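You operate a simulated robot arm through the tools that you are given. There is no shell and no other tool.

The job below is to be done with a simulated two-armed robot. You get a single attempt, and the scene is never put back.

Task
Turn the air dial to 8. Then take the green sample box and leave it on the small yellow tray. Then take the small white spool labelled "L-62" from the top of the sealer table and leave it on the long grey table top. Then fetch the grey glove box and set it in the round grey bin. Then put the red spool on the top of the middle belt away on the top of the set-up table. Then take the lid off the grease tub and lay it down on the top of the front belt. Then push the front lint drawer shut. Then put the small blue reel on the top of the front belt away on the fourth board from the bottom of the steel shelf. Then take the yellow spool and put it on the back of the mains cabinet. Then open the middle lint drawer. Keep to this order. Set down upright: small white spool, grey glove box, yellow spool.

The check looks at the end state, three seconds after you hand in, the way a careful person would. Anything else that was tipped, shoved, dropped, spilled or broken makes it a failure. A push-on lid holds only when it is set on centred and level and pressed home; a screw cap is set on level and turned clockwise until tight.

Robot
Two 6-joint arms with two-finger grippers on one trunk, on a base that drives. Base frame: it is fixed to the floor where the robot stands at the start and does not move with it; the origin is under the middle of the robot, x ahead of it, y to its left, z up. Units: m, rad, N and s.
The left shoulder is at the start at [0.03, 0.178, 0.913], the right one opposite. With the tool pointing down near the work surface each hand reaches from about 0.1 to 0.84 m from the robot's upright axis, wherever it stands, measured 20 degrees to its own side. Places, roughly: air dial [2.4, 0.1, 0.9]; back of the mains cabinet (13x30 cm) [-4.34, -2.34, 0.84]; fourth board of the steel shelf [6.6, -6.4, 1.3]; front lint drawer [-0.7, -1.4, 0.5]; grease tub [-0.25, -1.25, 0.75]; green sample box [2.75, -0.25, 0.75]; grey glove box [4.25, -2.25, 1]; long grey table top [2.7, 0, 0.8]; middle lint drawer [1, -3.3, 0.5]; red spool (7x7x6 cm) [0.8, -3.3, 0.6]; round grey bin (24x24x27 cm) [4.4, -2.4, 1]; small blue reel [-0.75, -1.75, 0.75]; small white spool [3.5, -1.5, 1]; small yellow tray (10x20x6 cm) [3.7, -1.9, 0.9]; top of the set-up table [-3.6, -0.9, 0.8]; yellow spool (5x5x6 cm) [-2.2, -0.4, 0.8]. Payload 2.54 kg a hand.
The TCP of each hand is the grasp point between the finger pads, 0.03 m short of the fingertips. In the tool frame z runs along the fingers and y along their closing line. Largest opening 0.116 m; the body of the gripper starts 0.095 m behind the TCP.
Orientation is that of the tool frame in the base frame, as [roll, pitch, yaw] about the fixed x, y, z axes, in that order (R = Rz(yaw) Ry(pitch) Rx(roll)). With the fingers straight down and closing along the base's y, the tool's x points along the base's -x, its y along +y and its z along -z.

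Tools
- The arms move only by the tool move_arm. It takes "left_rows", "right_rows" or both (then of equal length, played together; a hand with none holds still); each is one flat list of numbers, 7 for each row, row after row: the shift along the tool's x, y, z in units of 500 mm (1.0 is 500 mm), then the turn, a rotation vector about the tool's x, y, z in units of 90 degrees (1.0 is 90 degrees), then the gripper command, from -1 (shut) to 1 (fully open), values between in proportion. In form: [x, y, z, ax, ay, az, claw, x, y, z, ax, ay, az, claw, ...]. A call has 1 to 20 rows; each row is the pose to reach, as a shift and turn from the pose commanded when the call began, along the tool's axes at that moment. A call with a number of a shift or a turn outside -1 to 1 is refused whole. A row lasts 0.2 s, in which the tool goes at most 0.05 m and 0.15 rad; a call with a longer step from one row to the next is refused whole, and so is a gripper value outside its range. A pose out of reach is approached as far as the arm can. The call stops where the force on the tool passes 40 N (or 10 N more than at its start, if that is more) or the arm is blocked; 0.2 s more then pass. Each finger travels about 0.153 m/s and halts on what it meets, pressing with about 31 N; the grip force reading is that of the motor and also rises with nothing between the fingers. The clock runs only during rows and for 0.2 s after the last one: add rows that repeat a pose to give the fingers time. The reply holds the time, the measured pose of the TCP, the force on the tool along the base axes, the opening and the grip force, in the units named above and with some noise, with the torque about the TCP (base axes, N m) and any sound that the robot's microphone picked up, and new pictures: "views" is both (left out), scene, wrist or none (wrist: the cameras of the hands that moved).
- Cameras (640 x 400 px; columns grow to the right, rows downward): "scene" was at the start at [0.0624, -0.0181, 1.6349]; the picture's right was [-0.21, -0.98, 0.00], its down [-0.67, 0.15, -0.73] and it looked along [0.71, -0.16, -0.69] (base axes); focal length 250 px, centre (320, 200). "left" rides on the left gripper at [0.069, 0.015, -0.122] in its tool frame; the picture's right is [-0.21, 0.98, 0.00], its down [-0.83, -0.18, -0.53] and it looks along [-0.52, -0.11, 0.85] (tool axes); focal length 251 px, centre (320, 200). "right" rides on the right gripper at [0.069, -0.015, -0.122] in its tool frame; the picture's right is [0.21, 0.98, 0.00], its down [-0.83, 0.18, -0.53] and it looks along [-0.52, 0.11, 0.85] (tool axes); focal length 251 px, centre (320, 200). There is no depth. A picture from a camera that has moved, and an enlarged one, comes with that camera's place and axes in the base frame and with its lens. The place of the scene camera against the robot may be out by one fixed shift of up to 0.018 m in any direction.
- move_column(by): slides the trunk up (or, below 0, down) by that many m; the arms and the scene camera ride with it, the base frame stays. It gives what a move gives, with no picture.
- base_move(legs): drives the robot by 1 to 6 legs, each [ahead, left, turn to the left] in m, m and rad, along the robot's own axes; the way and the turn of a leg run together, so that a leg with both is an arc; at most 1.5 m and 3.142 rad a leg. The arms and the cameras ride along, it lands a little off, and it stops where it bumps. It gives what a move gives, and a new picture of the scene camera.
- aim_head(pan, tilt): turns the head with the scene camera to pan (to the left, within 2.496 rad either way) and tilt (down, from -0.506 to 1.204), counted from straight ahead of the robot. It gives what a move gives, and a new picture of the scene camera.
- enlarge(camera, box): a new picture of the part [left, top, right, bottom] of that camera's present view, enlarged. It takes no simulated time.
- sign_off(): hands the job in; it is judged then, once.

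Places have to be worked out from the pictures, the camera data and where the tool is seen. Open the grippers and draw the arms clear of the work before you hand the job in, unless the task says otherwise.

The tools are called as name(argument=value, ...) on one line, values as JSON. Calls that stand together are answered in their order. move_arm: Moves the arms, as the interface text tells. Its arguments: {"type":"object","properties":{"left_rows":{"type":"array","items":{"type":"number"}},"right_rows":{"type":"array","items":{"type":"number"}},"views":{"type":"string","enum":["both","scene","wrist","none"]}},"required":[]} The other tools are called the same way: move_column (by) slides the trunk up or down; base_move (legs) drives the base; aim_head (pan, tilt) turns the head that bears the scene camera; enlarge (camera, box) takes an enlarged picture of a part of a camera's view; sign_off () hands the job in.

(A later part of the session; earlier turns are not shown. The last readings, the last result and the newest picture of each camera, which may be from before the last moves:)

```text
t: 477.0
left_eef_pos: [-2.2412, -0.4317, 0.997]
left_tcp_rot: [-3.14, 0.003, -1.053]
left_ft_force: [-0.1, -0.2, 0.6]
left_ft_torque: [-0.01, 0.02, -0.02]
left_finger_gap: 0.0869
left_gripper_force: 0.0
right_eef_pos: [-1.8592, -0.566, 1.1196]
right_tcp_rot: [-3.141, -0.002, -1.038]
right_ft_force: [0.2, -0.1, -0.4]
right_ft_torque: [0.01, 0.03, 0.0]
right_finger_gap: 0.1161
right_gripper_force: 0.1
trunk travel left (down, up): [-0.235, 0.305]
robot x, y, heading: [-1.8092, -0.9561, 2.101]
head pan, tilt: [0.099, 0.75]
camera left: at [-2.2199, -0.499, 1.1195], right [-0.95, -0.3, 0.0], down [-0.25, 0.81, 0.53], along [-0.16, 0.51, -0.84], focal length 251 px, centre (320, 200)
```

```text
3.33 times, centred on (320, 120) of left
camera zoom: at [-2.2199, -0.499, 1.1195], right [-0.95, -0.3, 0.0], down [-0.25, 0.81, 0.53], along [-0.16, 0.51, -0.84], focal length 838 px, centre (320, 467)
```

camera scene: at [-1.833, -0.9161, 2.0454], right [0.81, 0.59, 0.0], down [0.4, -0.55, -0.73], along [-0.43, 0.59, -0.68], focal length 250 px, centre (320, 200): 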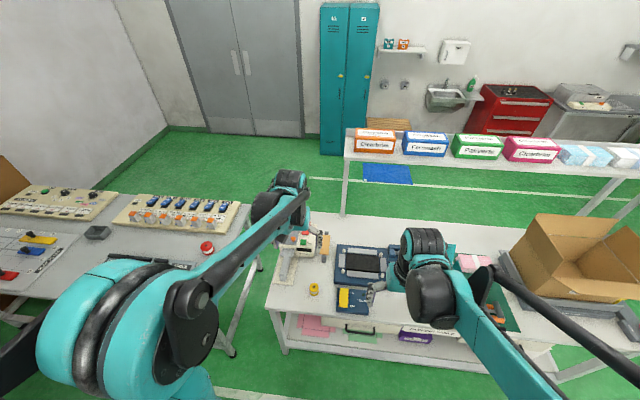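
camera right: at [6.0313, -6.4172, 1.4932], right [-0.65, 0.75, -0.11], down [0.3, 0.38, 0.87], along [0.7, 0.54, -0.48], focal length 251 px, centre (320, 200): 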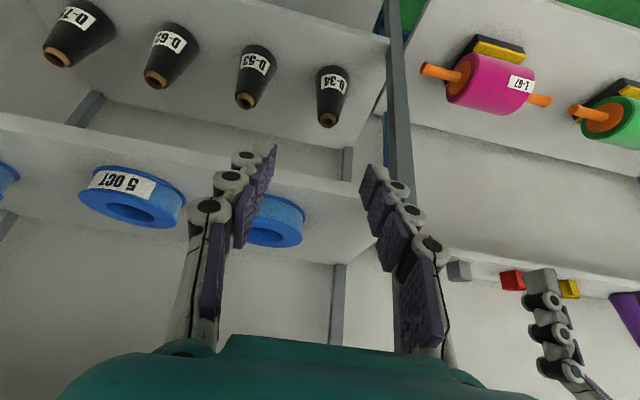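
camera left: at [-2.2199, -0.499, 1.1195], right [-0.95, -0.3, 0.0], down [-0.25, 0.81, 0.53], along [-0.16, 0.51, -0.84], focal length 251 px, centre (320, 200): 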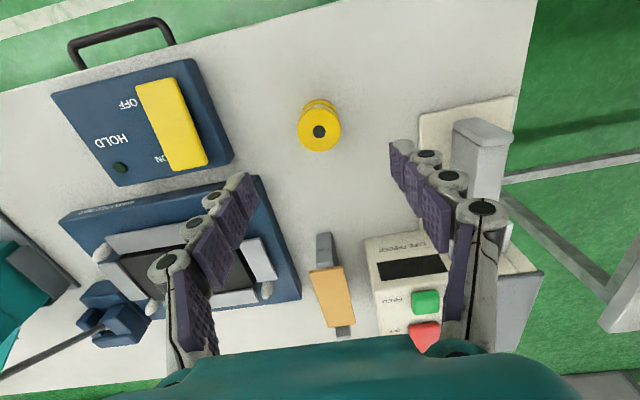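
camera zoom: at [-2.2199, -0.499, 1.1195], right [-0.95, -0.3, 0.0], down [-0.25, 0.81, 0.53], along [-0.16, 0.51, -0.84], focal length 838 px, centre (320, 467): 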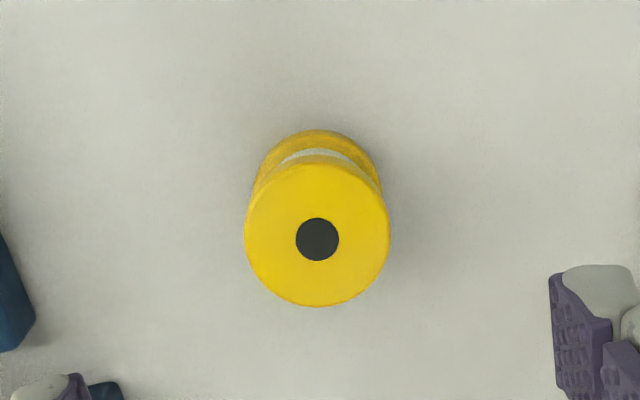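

I shift 12 mm and lower to 0.90 to refine height and centring.

move_arm(left_rows=[-0.0118, -0.0025, 0.065, 0, 0, 0, 0.5, -0.0235, -0.005, 0.13, 0, 0, 0, 0.5, -0.0235, -0.005, 0.194, 0, 0, 0, 0.5, -0.0235, -0.005, 0.194, 0, 0, 0, 0.5], views="wrist")

enlarge(camera="left", box=[240, 80, 400, 200])

```text
t: 478.0
left_eef_pos: [-2.2463, -0.4192, 0.9035]
left_tcp_rot: [3.141, 0.0, -1.054]
left_ft_force: [0.1, -0.4, 0.3]
left_ft_torque: [0.03, 0.0, 0.0]
left_finger_gap: 0.0873
left_gripper_force: 0.1
right_eef_pos: [-1.8593, -0.565, 1.1195]
right_tcp_rot: [3.141, -0.001, -1.037]
right_ft_force: [0.0, -0.2, 0.5]
right_ft_torque: [0.02, 0.02, 0.05]
right_finger_gap: 0.116
right_gripper_force: 0.0
trunk travel left (down, up): [-0.235, 0.305]
robot x, y, heading: [-1.8133, -0.9533, 2.105]
head pan, tilt: [0.099, 0.75]
camera left: at [-2.224, -0.4872, 1.0255], right [-0.95, -0.3, 0.0], down [-0.25, 0.81, 0.53], along [-0.16, 0.51, -0.85], focal length 251 px, centre (320, 200)
```

left: 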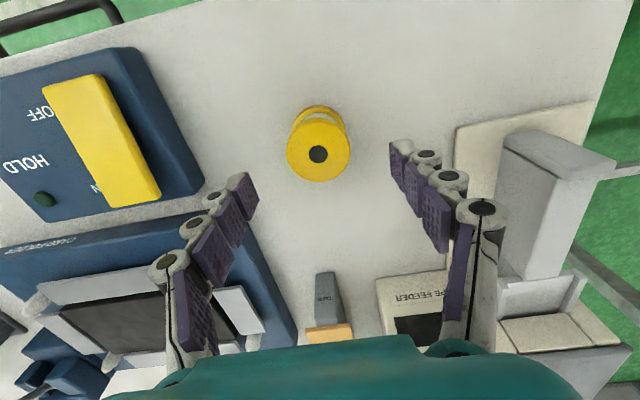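

```text
3.33 times, centred on (320, 140) of left
camera zoom: at [-2.224, -0.4872, 1.0255], right [-0.95, -0.3, 0.0], down [-0.25, 0.81, 0.53], along [-0.16, 0.51, -0.85], focal length 838 px, centre (320, 400)
```

zoom: 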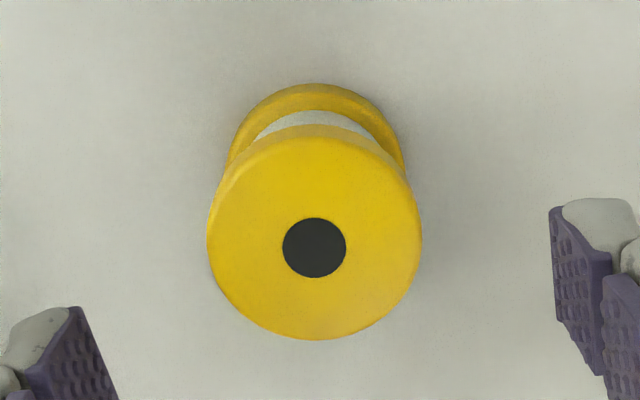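

The spool's top is at about 0.856 and it is 46 mm wide. I descend to 0.838 and close on it.

move_arm(left_rows=[0.0084, -0.0008, 0.05, 0, 0, 0, 0.4, 0.0084, -0.0008, 0.1, 0, 0, 0, 0.4, 0.0084, -0.0008, 0.131, 0, 0, 0, 0.4, 0.0084, -0.0008, 0.131, 0, 0, 0, 0.4], views="wrist")

move_arm(left_rows=[0, 0, 0, 0, 0, 0, 0.1, 0, 0, 0, 0, 0, 0, -0.2, 0, 0, 0, 0, 0, 0, -0.4, 0, 0, 0, 0, 0, 0, -0.4, 0, 0, 0, 0, 0, 0, -0.4], views="wrist")

```text
t: 479.0
left_eef_pos: [-2.2432, -0.421, 0.8371]
left_tcp_rot: [-3.14, 0.0, -1.052]
left_ft_force: [-0.4, 0.4, -0.4]
left_ft_torque: [-0.04, 0.03, 0.02]
left_finger_gap: 0.0811
left_gripper_force: 0.0
right_eef_pos: [-1.8601, -0.566, 1.1204]
right_tcp_rot: [-3.141, -0.003, -1.036]
right_ft_force: [0.1, 0.6, -0.1]
right_ft_torque: [-0.01, 0.01, 0.01]
right_finger_gap: 0.1161
right_gripper_force: 0.0
trunk travel left (down, up): [-0.235, 0.305]
robot x, y, heading: [-1.8115, -0.9553, 2.102]
head pan, tilt: [0.099, 0.75]
camera left: at [-2.2212, -0.4891, 0.959], right [-0.95, -0.3, 0.0], down [-0.25, 0.81, 0.53], along [-0.16, 0.51, -0.85], focal length 251 px, centre (320, 200)
```

left: 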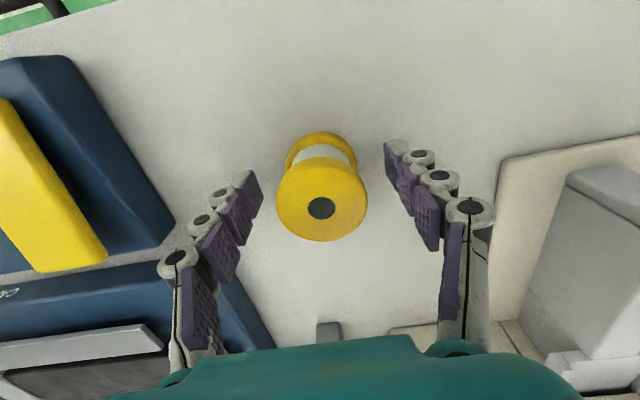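

```text
t: 480.2
left_eef_pos: [-2.2431, -0.4217, 0.8373]
left_tcp_rot: [-3.141, 0.001, -1.053]
left_ft_force: [-0.3, 0.2, 0.7]
left_ft_torque: [0.0, 0.0, -0.02]
left_finger_gap: 0.0447
left_gripper_force: 30.6
right_eef_pos: [-1.8604, -0.5662, 1.1206]
right_tcp_rot: [-3.14, -0.001, -1.036]
right_ft_force: [-0.5, 0.0, 0.4]
right_ft_torque: [0.01, 0.0, 0.03]
right_finger_gap: 0.1162
right_gripper_force: 0.0
trunk travel left (down, up): [-0.235, 0.305]
robot x, y, heading: [-1.8083, -0.9543, 2.103]
head pan, tilt: [0.099, 0.75]
camera left: at [-2.2213, -0.489, 0.9592], right [-0.95, -0.3, 0.0], down [-0.25, 0.81, 0.53], along [-0.16, 0.51, -0.85], focal length 251 px, centre (320, 200)
```

left: 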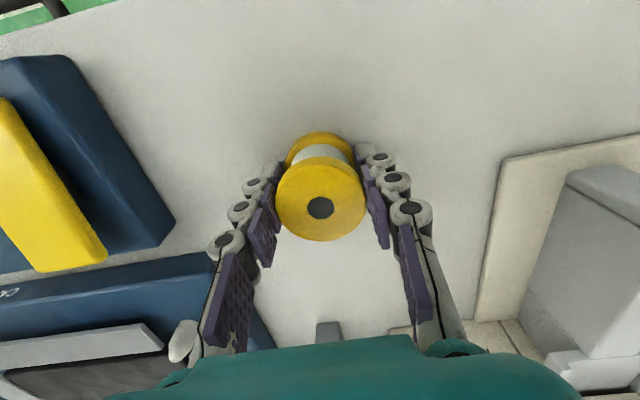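

Gripped at 45 mm. I lift the spool and draw it back.

move_arm(left_rows=[0, 0, -0.05, 0, 0, 0, -0.4, 0, 0, -0.14, 0, 0, 0, -0.4, 0, 0, -0.23, 0, 0, 0, -0.4, 0, 0, -0.32, 0, 0, 0, -0.4, 0.08, 0, -0.36, 0, 0, 0, -0.4, 0.17, 0, -0.38, 0, 0, 0, -0.4, 0.26, 0, -0.4, 0, 0, 0, -0.4, 0.35, 0, -0.4, 0, 0, 0, -0.4, 0.44, 0, -0.4, 0, 0, 0, -0.4], views="both")

```text
t: 482.2
left_eef_pos: [-2.133, -0.6109, 1.0369]
left_tcp_rot: [3.14, 0.002, -1.051]
left_ft_force: [-0.4, -0.2, -1.2]
left_ft_torque: [0.04, 0.0, 0.04]
left_finger_gap: 0.0449
left_gripper_force: 31.0
right_eef_pos: [-1.8587, -0.567, 1.1206]
right_tcp_rot: [-3.14, -0.002, -1.037]
right_ft_force: [-0.1, -0.4, 0.6]
right_ft_torque: [0.04, 0.03, -0.01]
right_finger_gap: 0.1161
right_gripper_force: 0.1
trunk travel left (down, up): [-0.235, 0.305]
robot x, y, heading: [-1.8104, -0.9567, 2.102]
head pan, tilt: [0.099, 0.75]
camera scene: at [-1.8338, -0.9163, 1.7454], right [0.81, 0.59, 0.0], down [0.4, -0.55, -0.73], along [-0.43, 0.59, -0.68], focal length 250 px, centre (320, 200)
camera left: at [-2.1111, -0.6784, 1.1586], right [-0.95, -0.3, 0.0], down [-0.25, 0.81, 0.54], along [-0.16, 0.51, -0.84], focal length 251 px, centre (320, 200)
```

scene: 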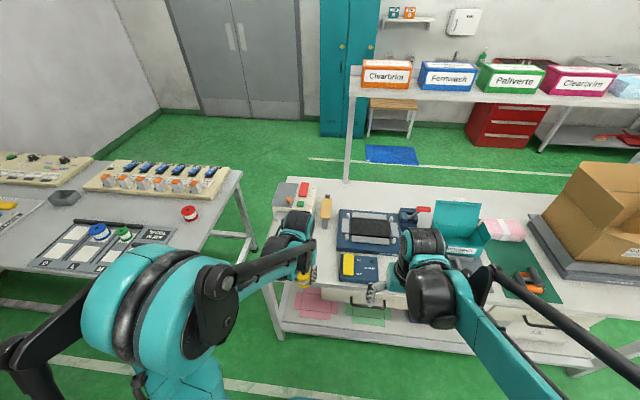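
left: 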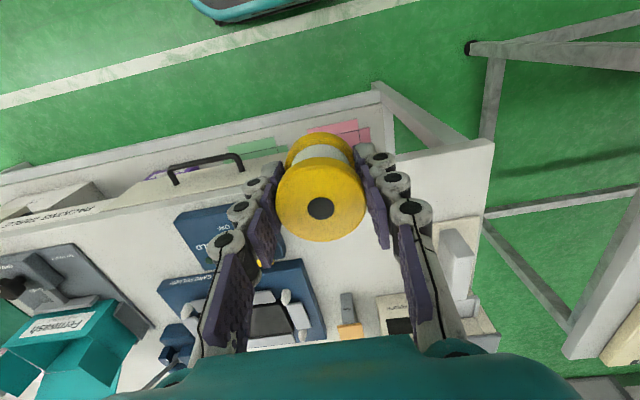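

I raise the trunk a little, back off, and turn left to face the mains cabinet at the end of the lane.

move_column(by=0.15)

base_move(legs=[[-0.13, 0, 0], [0, 0, 1.563], [1.2, 0, 0]])

aim_head(pan=0, tilt=0.5)

```text
t: 483.9
left_eef_pos: [-2.1344, -0.6087, 1.1863]
left_tcp_rot: [-3.141, 0.0, -1.052]
left_ft_force: [0.7, 0.2, -0.4]
left_ft_torque: [0.01, -0.03, 0.01]
left_finger_gap: 0.045
left_gripper_force: 31.0
right_eef_pos: [-1.8594, -0.5653, 1.2696]
right_tcp_rot: [-3.141, 0.001, -1.036]
right_ft_force: [-0.2, -0.3, 0.2]
right_ft_torque: [0.03, 0.01, 0.0]
right_finger_gap: 0.1158
right_gripper_force: 0.1
trunk travel left (down, up): [-0.385, 0.155]
robot x, y, heading: [-1.8139, -0.9581, 2.104]
head pan, tilt: [0.099, 0.75]
```

```text
t: 494.7
left_eef_pos: [-3.1179, -2.0183, 1.1861]
left_tcp_rot: [-3.141, 0.001, 0.552]
left_ft_force: [-0.5, -0.1, -0.6]
left_ft_torque: [0.01, -0.04, 0.01]
left_finger_gap: 0.045
left_gripper_force: 30.9
right_eef_pos: [-3.1705, -1.7465, 1.2705]
right_tcp_rot: [-3.141, -0.003, 0.568]
right_ft_force: [0.2, 0.2, 0.1]
right_ft_torque: [0.0, 0.01, 0.0]
right_finger_gap: 0.1161
right_gripper_force: 0.0
trunk travel left (down, up): [-0.385, 0.155]
robot x, y, heading: [-2.7834, -1.6832, -2.575]
head pan, tilt: [0.099, 0.75]
camera scene: at [-2.8116, -1.7213, 1.8953], right [-0.62, 0.79, 0.0], down [0.54, 0.42, -0.73], along [-0.58, -0.45, -0.68], focal length 250 px, centre (320, 200)
```

scene: 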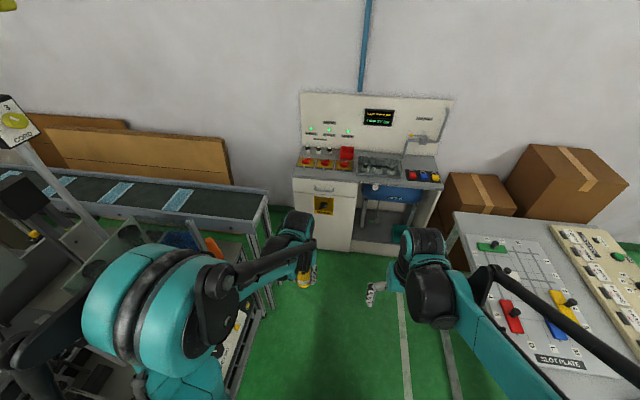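

```text
t: 495.5
left_eef_pos: [-3.1172, -2.0185, 1.185]
left_tcp_rot: [-3.141, -0.001, 0.554]
left_ft_force: [0.1, -0.1, -1.1]
left_ft_torque: [0.03, -0.02, 0.03]
left_finger_gap: 0.0449
left_gripper_force: 31.3
right_eef_pos: [-3.1698, -1.7456, 1.2693]
right_tcp_rot: [-3.141, -0.001, 0.568]
right_ft_force: [0.0, 0.2, -0.8]
right_ft_torque: [-0.01, 0.0, -0.01]
right_finger_gap: 0.1158
right_gripper_force: 0.0
trunk travel left (down, up): [-0.385, 0.155]
robot x, y, heading: [-2.7807, -1.6817, -2.575]
head pan, tilt: [0.0, 0.499]
camera scene: at [-2.823, -1.7189, 1.9172], right [-0.54, 0.84, 0.0], down [0.4, 0.26, -0.88], along [-0.74, -0.47, -0.48], focal length 250 px, centre (320, 200)
```

scene: 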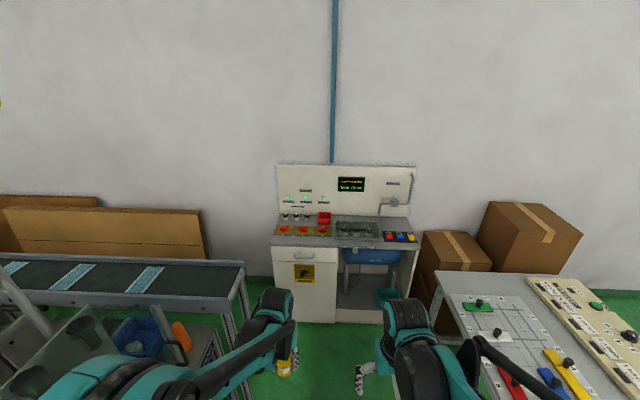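

The mains cabinet is ahead. I enlarge its worktop to find what its "back" surface is.

enlarge(camera="scene", box=[265, 160, 425, 260])

enlarge(camera="scene", box=[265, 195, 345, 245])

enlarge(camera="scene", box=[325, 195, 425, 250])

```text
4.00 times, centred on (345, 210) of scene
camera zoom: at [-2.823, -1.7189, 1.9172], right [-0.54, 0.84, 0.0], down [0.4, 0.26, -0.88], along [-0.74, -0.47, -0.48], focal length 999 px, centre (220, 160)
```

zoom: 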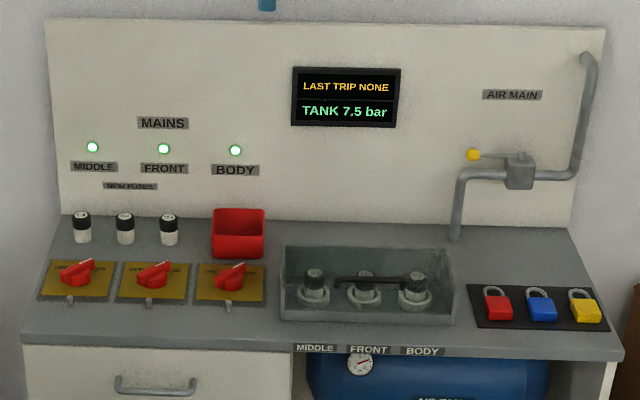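

```text
8.00 times, centred on (305, 220) of scene
camera zoom: at [-2.823, -1.7189, 1.9172], right [-0.54, 0.84, 0.0], down [0.4, 0.26, -0.88], along [-0.74, -0.47, -0.48], focal length 1998 px, centre (440, 40)
```

zoom: 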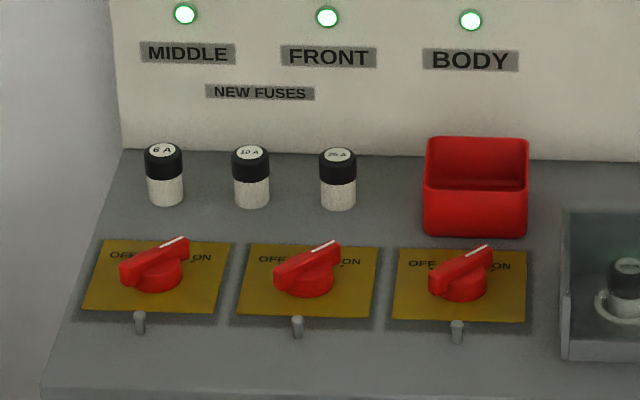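

```text
6.40 times, centred on (375, 222) of scene
camera zoom: at [-2.823, -1.7189, 1.9172], right [-0.54, 0.84, 0.0], down [0.4, 0.26, -0.88], along [-0.74, -0.47, -0.48], focal length 1598 px, centre (-32, 56)
```

zoom: 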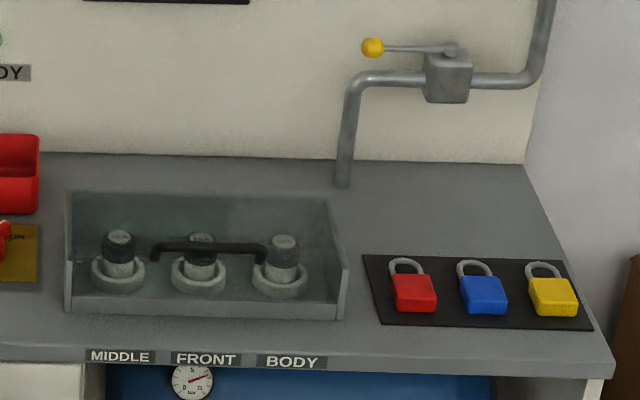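

The free strip is the worktop behind the clear fuse cover, about 0.19 m deep, centred near (-4.34, -2.34). I turn slightly and drive closer, 0.92 m ahead and 0.23 m right.

base_move(legs=[[0, 0, -0.043], [0.5, -0.12, 0], [0.4, -0.11, 0]])

aim_head(pan=0, tilt=0.8)

enlarge(camera="left", box=[0, 0, 640, 400])

```text
t: 501.1
left_eef_pos: [-4.0297, -2.259, 1.1857]
left_tcp_rot: [3.14, 0.001, 0.515]
left_ft_force: [0.8, -0.3, -1.0]
left_ft_torque: [0.02, 0.02, -0.03]
left_finger_gap: 0.0452
left_gripper_force: 30.9
right_eef_pos: [-4.0727, -1.9847, 1.2692]
right_tcp_rot: [-3.141, -0.004, 0.532]
right_ft_force: [-0.3, 0.0, 0.4]
right_ft_torque: [0.03, -0.01, 0.0]
right_finger_gap: 0.1161
right_gripper_force: 0.1
trunk travel left (down, up): [-0.385, 0.155]
robot x, y, heading: [-3.6794, -1.9377, -2.616]
head pan, tilt: [0.0, 0.499]
camera scene: at [-3.7242, -1.9704, 1.9173], right [-0.5, 0.86, 0.0], down [0.41, 0.24, -0.88], along [-0.76, -0.44, -0.48], focal length 250 px, centre (320, 200)
```

scene: 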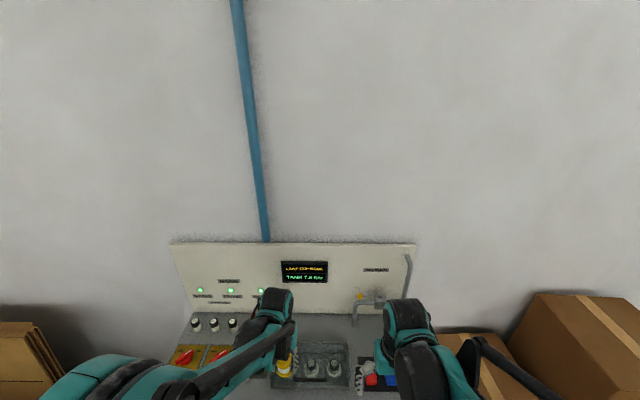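

```text
t: 501.9
left_eef_pos: [-4.0291, -2.2589, 1.1852]
left_tcp_rot: [-3.142, -0.001, 0.515]
left_ft_force: [1.1, 0.0, -0.9]
left_ft_torque: [0.0, -0.01, -0.03]
left_finger_gap: 0.0449
left_gripper_force: 30.5
right_eef_pos: [-4.072, -1.9863, 1.2698]
right_tcp_rot: [-3.14, -0.003, 0.531]
right_ft_force: [-0.1, 0.7, 0.5]
right_ft_torque: [0.03, -0.01, 0.05]
right_finger_gap: 0.1157
right_gripper_force: 0.1
trunk travel left (down, up): [-0.385, 0.155]
robot x, y, heading: [-3.6854, -1.94, -2.611]
head pan, tilt: [0.0, 0.799]
camera scene: at [-3.7147, -1.9651, 1.8914], right [-0.5, 0.86, 0.0], down [0.62, 0.36, -0.7], along [-0.6, -0.35, -0.72], focal length 250 px, centre (320, 200)
```

scene: 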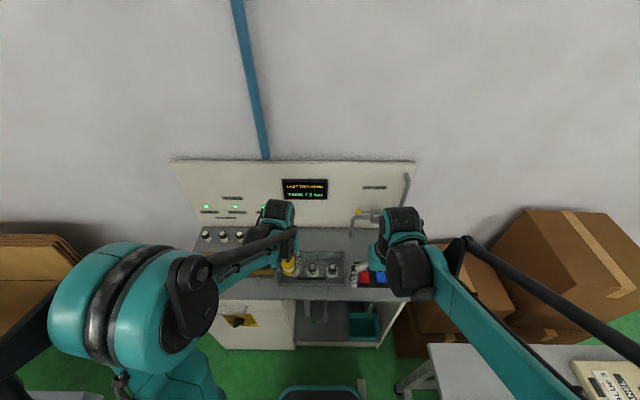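

```text
1.00 times, centred on (320, 200) of left (not enlarged: the box is as wide or as high as the picture)
camera zoom: at [-3.9615, -2.2379, 1.308], right [0.29, -0.96, 0.0], down [-0.81, -0.25, 0.53], along [-0.51, -0.16, -0.85], focal length 251 px, centre (320, 200)
```

zoom: 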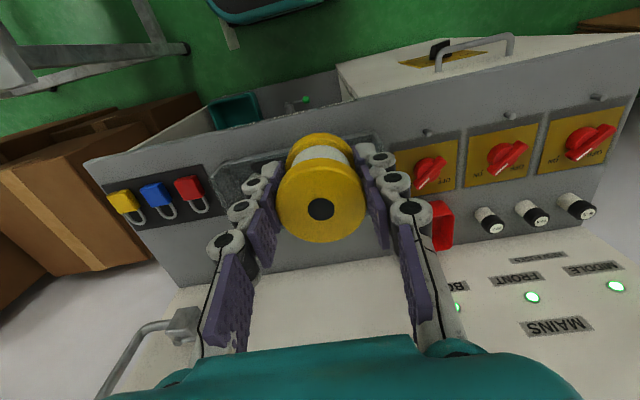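

The target strip lies just behind the cover, straight ahead. I move 8 cm closer and lower the trunk 0.14 m.

base_move(legs=[[0.08, -0.02, -0.007]])

move_column(by=-0.14)

enlarge(camera="scene", box=[180, 160, 440, 320])

enlarge(camera="right", box=[0, 0, 640, 400])

```text
t: 502.9
left_eef_pos: [-4.1103, -2.281, 1.1859]
left_tcp_rot: [-3.14, -0.002, 0.511]
left_ft_force: [0.2, -0.4, -1.7]
left_ft_torque: [0.0, -0.05, -0.02]
left_finger_gap: 0.0449
left_gripper_force: 30.5
right_eef_pos: [-4.151, -2.0056, 1.2689]
right_tcp_rot: [-3.141, -0.003, 0.528]
right_ft_force: [-0.3, -0.7, 0.0]
right_ft_torque: [-0.01, -0.01, -0.03]
right_finger_gap: 0.1158
right_gripper_force: 0.1
trunk travel left (down, up): [-0.385, 0.155]
robot x, y, heading: [-3.7649, -1.9592, -2.62]
head pan, tilt: [0.0, 0.799]
camera scene: at [-3.7948, -1.9877, 1.8913], right [-0.5, 0.87, 0.0], down [0.62, 0.36, -0.7], along [-0.6, -0.35, -0.72], focal length 250 px, centre (320, 200)
```

scene: 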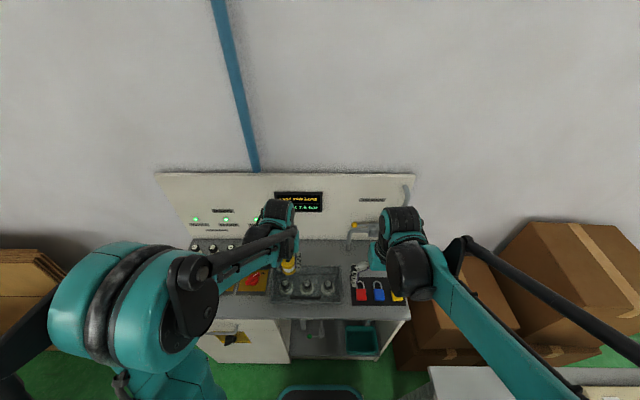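

```text
t: 504.6
left_eef_pos: [-4.1094, -2.2806, 1.0468]
left_tcp_rot: [3.142, -0.001, 0.513]
left_ft_force: [-0.1, -0.2, -1.0]
left_ft_torque: [0.03, 0.01, -0.01]
left_finger_gap: 0.0451
left_gripper_force: 30.5
right_eef_pos: [-4.1505, -2.0051, 1.1296]
right_tcp_rot: [3.141, -0.002, 0.528]
right_ft_force: [-0.3, -0.8, -0.1]
right_ft_torque: [-0.03, 0.03, 0.02]
right_finger_gap: 0.1158
right_gripper_force: 0.1
trunk travel left (down, up): [-0.245, 0.295]
robot x, y, heading: [-3.7632, -1.9637, -2.615]
head pan, tilt: [0.0, 0.799]
```

```text
2.46 times, centred on (310, 240) of scene
camera zoom: at [-3.7932, -1.9873, 1.7515], right [-0.5, 0.87, 0.0], down [0.62, 0.36, -0.7], along [-0.6, -0.35, -0.72], focal length 615 px, centre (345, 102)
```

zoom: 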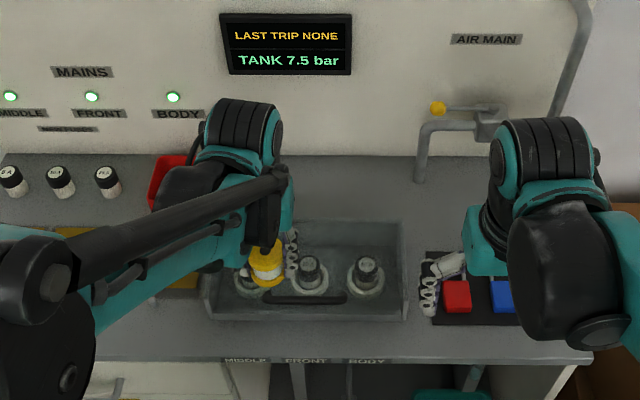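

```text
1.00 times, centred on (320, 200) of right (not enlarged: the box is as wide or as high as the picture)
camera zoom: at [-4.0984, -1.9577, 1.2513], right [0.68, -0.74, 0.0], down [-0.62, -0.57, 0.53], along [-0.39, -0.36, -0.85], focal length 251 px, centre (320, 200)
```

zoom: 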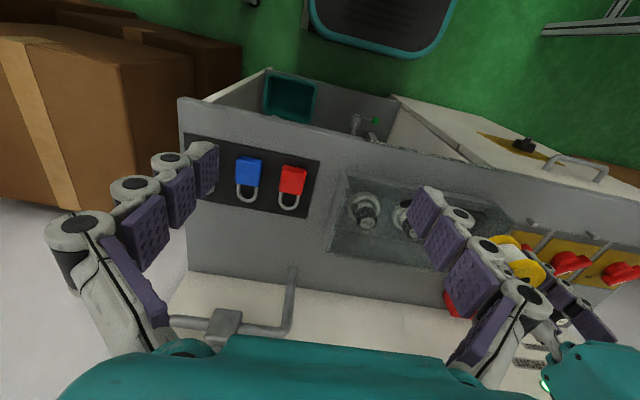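

The strip behind the cover is about 0.155 m deep with its centre at n≈-4.93. I carry the spool over it at the present height and look before lowering.

move_arm(left_rows=[-0.0906, -0.0248, 0, 0, 0, 0, -0.4, -0.1812, -0.0495, 0, 0, 0, 0, -0.4, -0.2718, -0.0743, 0, 0, 0, 0, -0.4, -0.3624, -0.099, 0, 0, 0, 0, -0.4, -0.453, -0.1238, 0, 0, 0, 0, -0.4, -0.453, -0.1238, 0, 0, 0, 0, -0.4], views="both")

enlarge(camera="scene", box=[200, 140, 420, 300])

enlarge(camera="right", box=[0, 0, 640, 400])

```text
t: 506.0
left_eef_pos: [-4.335, -2.3393, 1.0428]
left_tcp_rot: [3.141, 0.002, 0.511]
left_ft_force: [1.0, 0.1, 0.5]
left_ft_torque: [-0.05, 0.05, 0.03]
left_finger_gap: 0.0449
left_gripper_force: 30.7
right_eef_pos: [-4.1488, -2.005, 1.1295]
right_tcp_rot: [-3.142, -0.003, 0.526]
right_ft_force: [1.0, 0.3, 0.6]
right_ft_torque: [-0.01, 0.02, 0.01]
right_finger_gap: 0.1159
right_gripper_force: 0.0
trunk travel left (down, up): [-0.245, 0.295]
robot x, y, heading: [-3.7608, -1.9608, -2.61]
head pan, tilt: [0.0, 0.799]
camera scene: at [-3.7919, -1.9867, 1.7514], right [-0.5, 0.87, 0.0], down [0.62, 0.36, -0.7], along [-0.6, -0.35, -0.72], focal length 250 px, centre (320, 200)
camera left: at [-4.2676, -2.3182, 1.1646], right [0.29, -0.96, 0.0], down [-0.81, -0.25, 0.53], along [-0.51, -0.16, -0.84], focal length 251 px, centre (320, 200)
```

scene: 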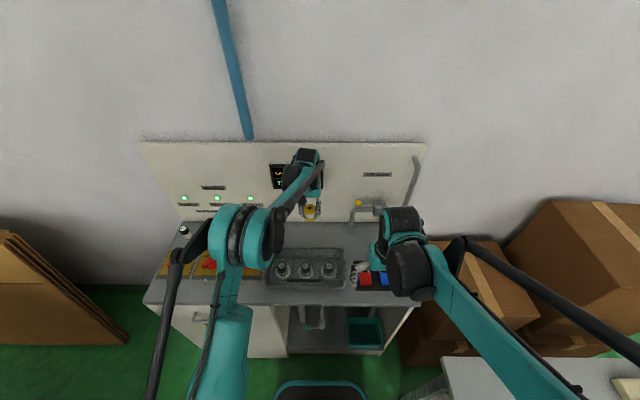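
left: 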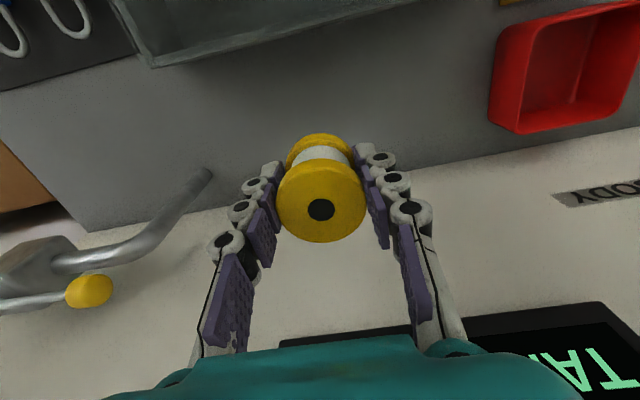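

```text
2.50 times, centred on (310, 220) of scene
camera zoom: at [-3.7919, -1.9867, 1.7514], right [-0.5, 0.87, 0.0], down [0.62, 0.36, -0.7], along [-0.6, -0.35, -0.72], focal length 624 px, centre (345, 150)
```

zoom: 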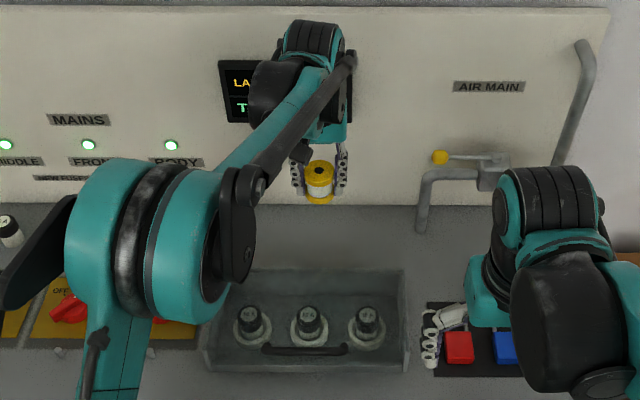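

```text
1.00 times, centred on (320, 200) of right (not enlarged: the box is as wide or as high as the picture)
camera zoom: at [-4.0974, -1.9572, 1.2514], right [0.68, -0.74, 0.0], down [-0.62, -0.57, 0.53], along [-0.39, -0.36, -0.85], focal length 251 px, centre (320, 200)
```

zoom: 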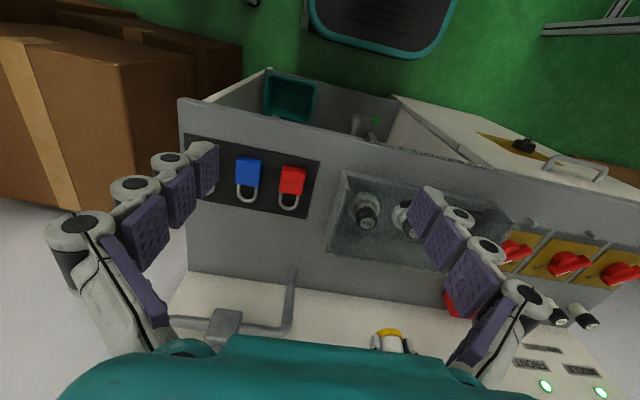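

The spool is centred over the strip: about 10 cm to the back panel and 8 cm to the cover. I lower to 0.905.

move_arm(left_rows=[0, 0, 0.07, 0, 0, 0, -0.4, 0, 0, 0.14, 0, 0, 0, -0.4, 0, 0, 0.21, 0, 0, 0, -0.4, 0, 0, 0.275, 0, 0, 0, -0.4, 0, 0, 0.275, 0, 0, 0, -0.4], views="both")

enlarge(camera="scene", box=[200, 140, 420, 300])

```text
t: 507.2
left_eef_pos: [-4.3374, -2.3398, 0.9046]
left_tcp_rot: [-3.141, 0.002, 0.511]
left_ft_force: [0.8, -0.1, -1.4]
left_ft_torque: [0.0, 0.03, 0.0]
left_finger_gap: 0.0449
left_gripper_force: 30.9
right_eef_pos: [-4.1511, -2.0045, 1.1304]
right_tcp_rot: [-3.141, -0.003, 0.526]
right_ft_force: [-0.8, -0.1, -1.5]
right_ft_torque: [-0.02, -0.01, -0.02]
right_finger_gap: 0.116
right_gripper_force: 0.0
trunk travel left (down, up): [-0.245, 0.295]
robot x, y, heading: [-3.7566, -1.9607, -2.617]
head pan, tilt: [0.0, 0.799]
camera scene: at [-3.7931, -1.9871, 1.7514], right [-0.5, 0.87, 0.0], down [0.62, 0.36, -0.7], along [-0.6, -0.35, -0.72], focal length 250 px, centre (320, 200)
camera left: at [-4.269, -2.3187, 1.0273], right [0.29, -0.96, 0.0], down [-0.81, -0.25, 0.53], along [-0.51, -0.16, -0.85], focal length 251 px, centre (320, 200)
```

scene: 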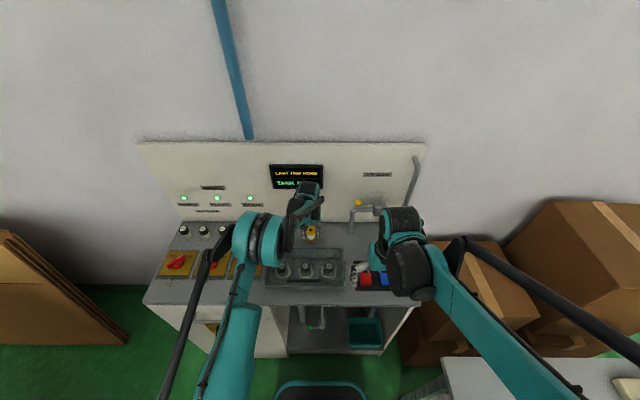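
left: 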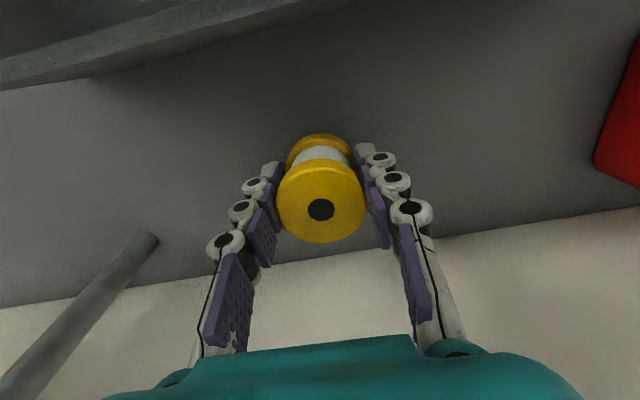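

```text
2.50 times, centred on (310, 220) of scene
camera zoom: at [-3.7931, -1.9871, 1.7514], right [-0.5, 0.87, 0.0], down [0.62, 0.36, -0.7], along [-0.6, -0.35, -0.72], focal length 624 px, centre (345, 150)
```

zoom: 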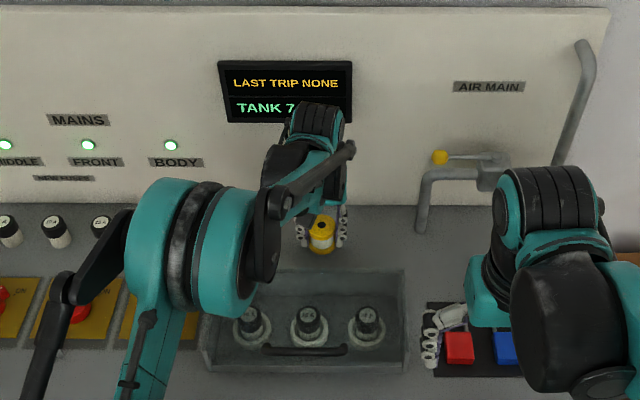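

Good: the spool hangs above the strip without contact. I lower it in small steps.

move_arm(left_rows=[0, 0, 0.008, 0, 0, 0, -0.4, 0, 0, 0.016, 0, 0, 0, -0.4, 0, 0, 0.022, 0, 0, 0, -0.4, 0, 0, 0.022, 0, 0, 0, -0.4], views="none")

move_arm(left_rows=[0, 0, 0.005, 0, 0, 0, -0.4, 0, 0, 0.01, 0, 0, 0, -0.4, 0, 0, 0.015, 0, 0, 0, -0.4, 0, 0, 0.015, 0, 0, 0, -0.4], views="none")

```text
t: 508.2
left_eef_pos: [-4.3361, -2.3372, 0.8972]
left_tcp_rot: [-3.14, -0.001, 0.512]
left_ft_force: [1.0, 0.2, -1.6]
left_ft_torque: [-0.01, -0.01, 0.01]
left_finger_gap: 0.0449
left_gripper_force: 30.7
right_eef_pos: [-4.1518, -2.0059, 1.1293]
right_tcp_rot: [-3.141, -0.005, 0.526]
right_ft_force: [0.1, -0.1, 1.5]
right_ft_torque: [0.05, 0.0, 0.01]
right_finger_gap: 0.1161
right_gripper_force: 0.1
trunk travel left (down, up): [-0.245, 0.295]
robot x, y, heading: [-3.7602, -1.961, -2.616]
head pan, tilt: [0.0, 0.799]
```

```text
t: 509.2
left_eef_pos: [-4.3374, -2.3375, 0.8903]
left_tcp_rot: [-3.141, 0.0, 0.511]
left_ft_force: [-0.1, -0.4, -0.8]
left_ft_torque: [-0.04, 0.05, 0.0]
left_finger_gap: 0.0448
left_gripper_force: 31.1
right_eef_pos: [-4.1497, -2.0055, 1.1286]
right_tcp_rot: [-3.141, -0.002, 0.527]
right_ft_force: [-0.4, -0.7, -0.6]
right_ft_torque: [-0.01, -0.03, -0.01]
right_finger_gap: 0.116
right_gripper_force: 0.0
trunk travel left (down, up): [-0.245, 0.295]
robot x, y, heading: [-3.7623, -1.9604, -2.616]
head pan, tilt: [0.0, 0.799]
```

move_arm(left_rows=[0, 0, 0.004, 0, 0, 0, -0.4, 0, 0, 0.008, 0, 0, 0, -0.4, 0, 0, 0.012, 0, 0, 0, -0.4, 0, 0, 0.012, 0, 0, 0, -0.4], views="none")

move_arm(left_rows=[0, 0, 0.004, 0, 0, 0, -0.4, 0, 0, 0.008, 0, 0, 0, -0.4, 0, 0, 0.008, 0, 0, 0, -0.4], views="none")

```text
t: 510.2
left_eef_pos: [-4.3364, -2.3374, 0.8865]
left_tcp_rot: [3.141, 0.003, 0.512]
left_ft_force: [-3.7, -3.1, 24.1]
left_ft_torque: [-0.08, 0.11, -0.08]
left_finger_gap: 0.0451
left_gripper_force: 30.6
right_eef_pos: [-4.149, -2.0048, 1.1299]
right_tcp_rot: [-3.14, -0.002, 0.528]
right_ft_force: [-0.3, 0.1, 0.5]
right_ft_torque: [0.02, 0.01, 0.02]
right_finger_gap: 0.116
right_gripper_force: 0.1
trunk travel left (down, up): [-0.245, 0.295]
robot x, y, heading: [-3.7596, -1.9622, -2.616]
head pan, tilt: [0.0, 0.799]
```

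```text
t: 511.0
left_eef_pos: [-4.3357, -2.3365, 0.8811]
left_tcp_rot: [-3.141, 0.002, 0.51]
left_ft_force: [-2.6, -1.6, 29.4]
left_ft_torque: [-0.13, 0.19, -0.06]
left_finger_gap: 0.0456
left_gripper_force: 30.9
right_eef_pos: [-4.1482, -2.004, 1.1307]
right_tcp_rot: [3.141, 0.001, 0.526]
right_ft_force: [1.0, -0.2, 0.6]
right_ft_torque: [0.02, 0.01, -0.01]
right_finger_gap: 0.1157
right_gripper_force: 0.0
trunk travel left (down, up): [-0.245, 0.295]
robot x, y, heading: [-3.763, -1.9617, -2.616]
head pan, tilt: [0.0, 0.799]
```

The spool rests on the worktop (29 N). I ease up, open the fingers and lift away.

move_arm(left_rows=[0, 0, -0.003, 0, 0, 0, -0.4, 0, 0, -0.003, 0, 0, 0, -0.1, 0, 0, -0.003, 0, 0, 0, 0.1, 0, 0, -0.003, 0, 0, 0, 0.3, 0, 0, -0.003, 0, 0, 0, 0.3, 0, 0, -0.06, 0, 0, 0, 0.3, 0, 0, -0.14, 0, 0, 0, 0.3, 0, 0, -0.22, 0, 0, 0, 0.3, 0, 0, -0.3, 0, 0, 0, 0.3], views="both")

enlarge(camera="scene", box=[240, 180, 400, 300])

```text
t: 513.0
left_eef_pos: [-4.3361, -2.3376, 1.0323]
left_tcp_rot: [-3.14, 0.001, 0.511]
left_ft_force: [-0.1, 0.3, -0.2]
left_ft_torque: [-0.01, 0.05, 0.01]
left_finger_gap: 0.0754
left_gripper_force: 0.1
right_eef_pos: [-4.15, -2.004, 1.1303]
right_tcp_rot: [-3.141, -0.002, 0.528]
right_ft_force: [0.3, -0.1, -0.2]
right_ft_torque: [0.04, 0.02, -0.01]
right_finger_gap: 0.116
right_gripper_force: 0.1
trunk travel left (down, up): [-0.245, 0.295]
robot x, y, heading: [-3.7596, -1.9613, -2.617]
head pan, tilt: [0.0, 0.799]
camera scene: at [-3.7921, -1.9865, 1.7514], right [-0.5, 0.87, 0.0], down [0.62, 0.36, -0.7], along [-0.6, -0.35, -0.72], focal length 250 px, centre (320, 200)
camera left: at [-4.2677, -2.317, 1.1535], right [0.29, -0.96, 0.0], down [-0.81, -0.25, 0.53], along [-0.51, -0.16, -0.84], focal length 251 px, centre (320, 200)
```

scene: 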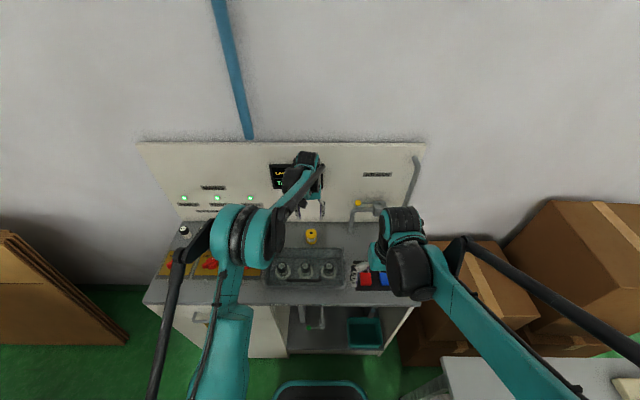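
left: 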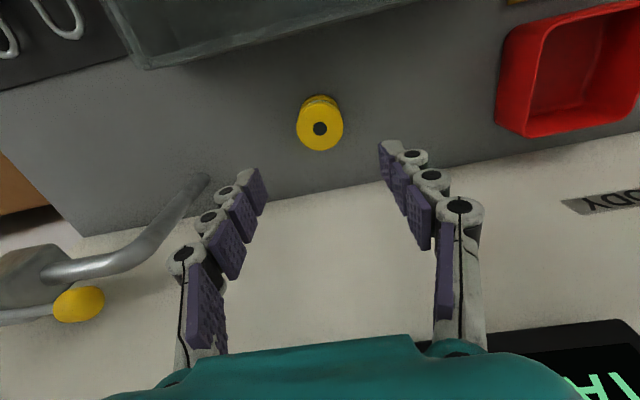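

```text
3.33 times, centred on (320, 240) of scene
camera zoom: at [-3.7921, -1.9865, 1.7514], right [-0.5, 0.87, 0.0], down [0.62, 0.36, -0.7], along [-0.6, -0.35, -0.72], focal length 832 px, centre (320, 67)
```

zoom: 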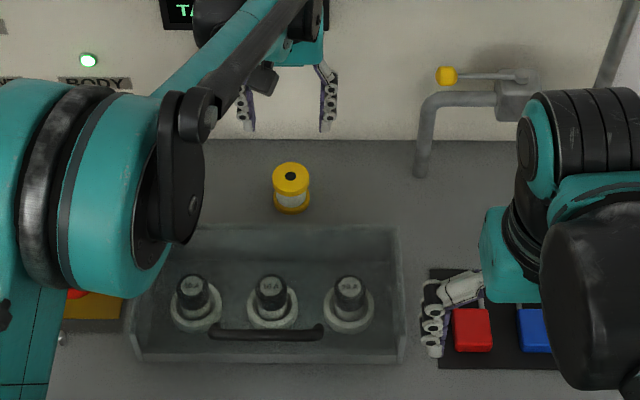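

The yellow spool stands upright on the strip behind the cover. I pull the left hand back before leaving.

move_arm(left_rows=[0.08, 0.01, -0.02, 0, 0, 0, 0.6, 0.16, 0.02, -0.04, 0, 0, 0, 1, 0.24, 0.03, -0.08, 0, 0, 0, 1, 0.32, 0.04, -0.12, 0, 0, 0, 1, 0.4, 0.05, -0.16, 0, 0, 0, 1, 0.48, 0.06, -0.2, 0, 0, 0, 1], views="none")

```text
t: 514.4
left_eef_pos: [-4.1121, -2.2431, 1.1298]
left_tcp_rot: [3.141, 0.002, 0.512]
left_ft_force: [0.2, 1.1, 0.0]
left_ft_torque: [-0.02, 0.02, 0.01]
left_finger_gap: 0.116
left_gripper_force: 0.1
right_eef_pos: [-4.1486, -2.0039, 1.1289]
right_tcp_rot: [-3.14, -0.002, 0.527]
right_ft_force: [1.2, 0.2, -0.6]
right_ft_torque: [-0.02, 0.02, 0.01]
right_finger_gap: 0.1157
right_gripper_force: 0.0
trunk travel left (down, up): [-0.245, 0.295]
robot x, y, heading: [-3.7616, -1.9648, -2.619]
head pan, tilt: [0.0, 0.799]
```

I raise the trunk for travel, back away from the cabinet, turn right to face the bench side, and strafe back up the lane.

move_column(by=0.2)

base_move(legs=[[-1.0, 0.22, 0], [0, 0, -1.57], [0, -1.3, 0]])

```text
t: 516.6
left_eef_pos: [-4.1129, -2.2442, 1.329]
left_tcp_rot: [-3.141, -0.001, 0.512]
left_ft_force: [0.1, 0.4, -0.9]
left_ft_torque: [0.0, 0.01, 0.01]
left_finger_gap: 0.116
left_gripper_force: 0.0
right_eef_pos: [-4.1495, -2.0063, 1.3291]
right_tcp_rot: [3.141, -0.003, 0.527]
right_ft_force: [0.0, -0.1, -0.3]
right_ft_torque: [0.02, 0.03, 0.01]
right_finger_gap: 0.116
right_gripper_force: 0.0
trunk travel left (down, up): [-0.445, 0.095]
robot x, y, heading: [-3.7599, -1.9628, -2.62]
head pan, tilt: [0.0, 0.799]
```

```text
t: 531.8
left_eef_pos: [-1.9394, -0.6519, 1.3301]
left_tcp_rot: [-3.141, 0.001, -1.075]
left_ft_force: [-0.8, -0.2, 0.0]
left_ft_torque: [0.0, 0.0, 0.03]
left_finger_gap: 0.116
left_gripper_force: 0.0
right_eef_pos: [-1.6988, -0.6191, 1.3299]
right_tcp_rot: [-3.14, 0.001, -1.059]
right_ft_force: [-0.5, 0.4, 0.3]
right_ft_torque: [0.01, -0.02, -0.01]
right_finger_gap: 0.1159
right_gripper_force: 0.0
trunk travel left (down, up): [-0.445, 0.095]
robot x, y, heading: [-1.6632, -1.0133, 2.078]
head pan, tilt: [0.0, 0.799]
camera scene: at [-1.6751, -0.9653, 1.9513], right [0.87, 0.49, 0.0], down [0.35, -0.63, -0.7], along [-0.34, 0.61, -0.72], focal length 250 px, centre (320, 200)
```

scene: 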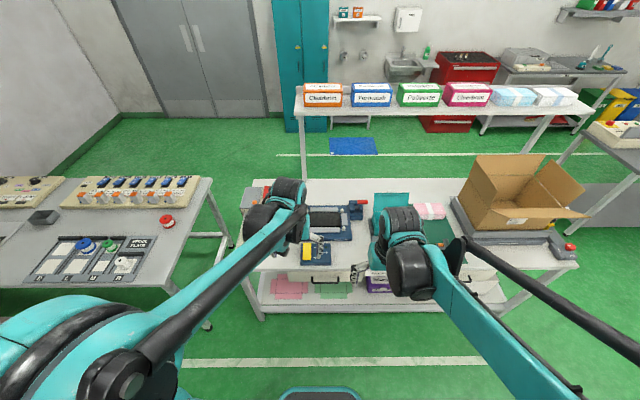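

On course in the lane. I strafe right 3.2 m up to the aisle.

base_move(legs=[[0, -1.1, 0.016], [0, -1.1, 0], [0, -1.0, 0]])

```text
t: 547.4
left_eef_pos: [0.8755, 0.8589, 1.3288]
left_tcp_rot: [-3.14, 0.0, -1.101]
left_ft_force: [-0.9, 0.4, -0.4]
left_ft_torque: [-0.04, 0.0, -0.02]
left_finger_gap: 0.1162
left_gripper_force: 0.0
right_eef_pos: [1.1174, 0.8857, 1.3308]
right_tcp_rot: [3.141, -0.001, -1.087]
right_ft_force: [-1.4, -1.1, -0.7]
right_ft_torque: [-0.01, 0.02, -0.02]
right_finger_gap: 0.1159
right_gripper_force: 0.1
trunk travel left (down, up): [-0.445, 0.095]
robot x, y, heading: [1.1436, 0.4953, 2.05]
head pan, tilt: [0.0, 0.799]
camera scene: at [1.1313, 0.5395, 1.9513], right [0.89, 0.46, 0.0], down [0.33, -0.64, -0.7], along [-0.32, 0.62, -0.72], focal length 250 px, centre (320, 200)
```

scene: 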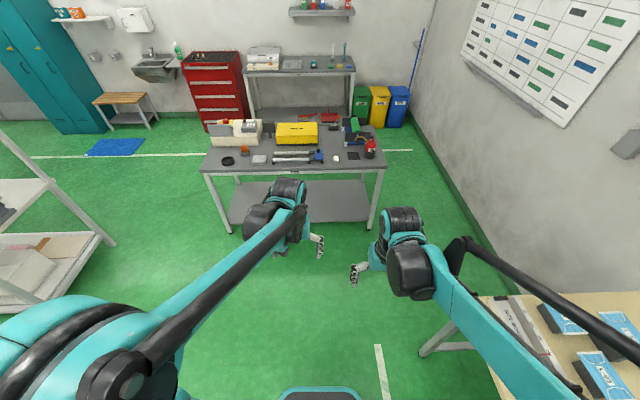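

I straighten and drive backwards along the aisle towards the middle belt.

base_move(legs=[[0, 0, 0.044], [-1.3, 0, 0], [-1.3, 0, 0]])

```text
t: 560.5
left_eef_pos: [2.1602, -1.4282, 1.3302]
left_tcp_rot: [-3.141, 0.0, -1.103]
left_ft_force: [0.1, 0.1, 0.2]
left_ft_torque: [-0.02, 0.01, -0.02]
left_finger_gap: 0.1161
left_gripper_force: 0.0
right_eef_pos: [2.4015, -1.402, 1.3296]
right_tcp_rot: [-3.141, -0.003, -1.088]
right_ft_force: [0.7, 0.4, 0.3]
right_ft_torque: [0.0, 0.01, -0.02]
right_finger_gap: 0.1157
right_gripper_force: 0.0
trunk travel left (down, up): [-0.445, 0.095]
robot x, y, heading: [2.4262, -1.7969, 2.049]
head pan, tilt: [0.0, 0.799]
camera scene: at [2.4154, -1.7487, 1.9513], right [0.89, 0.46, 0.0], down [0.33, -0.64, -0.7], along [-0.32, 0.62, -0.72], focal length 250 px, centre (320, 200)
```

scene: 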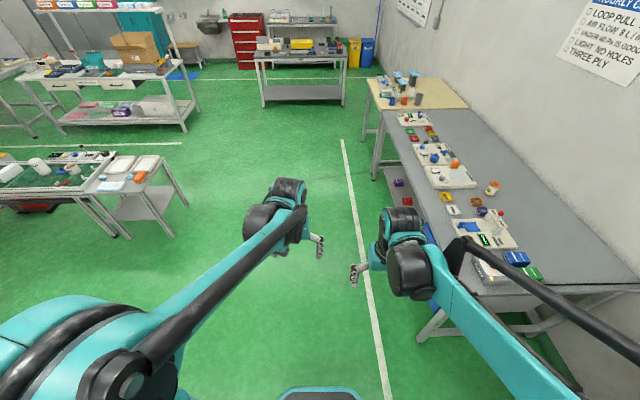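

Continuing: I straighten, back up 1.3 m more, then strafe left alongside the middle belt.

base_move(legs=[[0, 0, 0.045], [-1.32, 0, 0], [0, 1.0, 0]])

```text
t: 572.4
left_eef_pos: [1.9363, -3.0967, 1.3294]
left_tcp_rot: [3.141, 0.0, -1.05]
left_ft_force: [-0.9, 0.8, -0.4]
left_ft_torque: [0.03, -0.01, 0.01]
left_finger_gap: 0.1157
left_gripper_force: 0.1
right_eef_pos: [2.1746, -3.0574, 1.3293]
right_tcp_rot: [-3.14, -0.001, -1.037]
right_ft_force: [0.6, -1.2, -0.3]
right_ft_torque: [-0.05, -0.04, 0.0]
right_finger_gap: 0.1162
right_gripper_force: 0.1
trunk travel left (down, up): [-0.445, 0.095]
robot x, y, heading: [2.2204, -3.4497, 2.1]
head pan, tilt: [0.0, 0.799]
camera scene: at [2.2074, -3.4034, 1.9513], right [0.86, 0.51, 0.0], down [0.36, -0.62, -0.7], along [-0.35, 0.6, -0.72], focal length 250 px, centre (320, 200)
```

scene: 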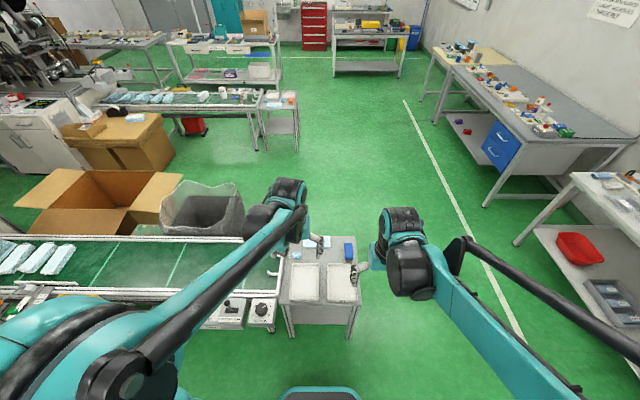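

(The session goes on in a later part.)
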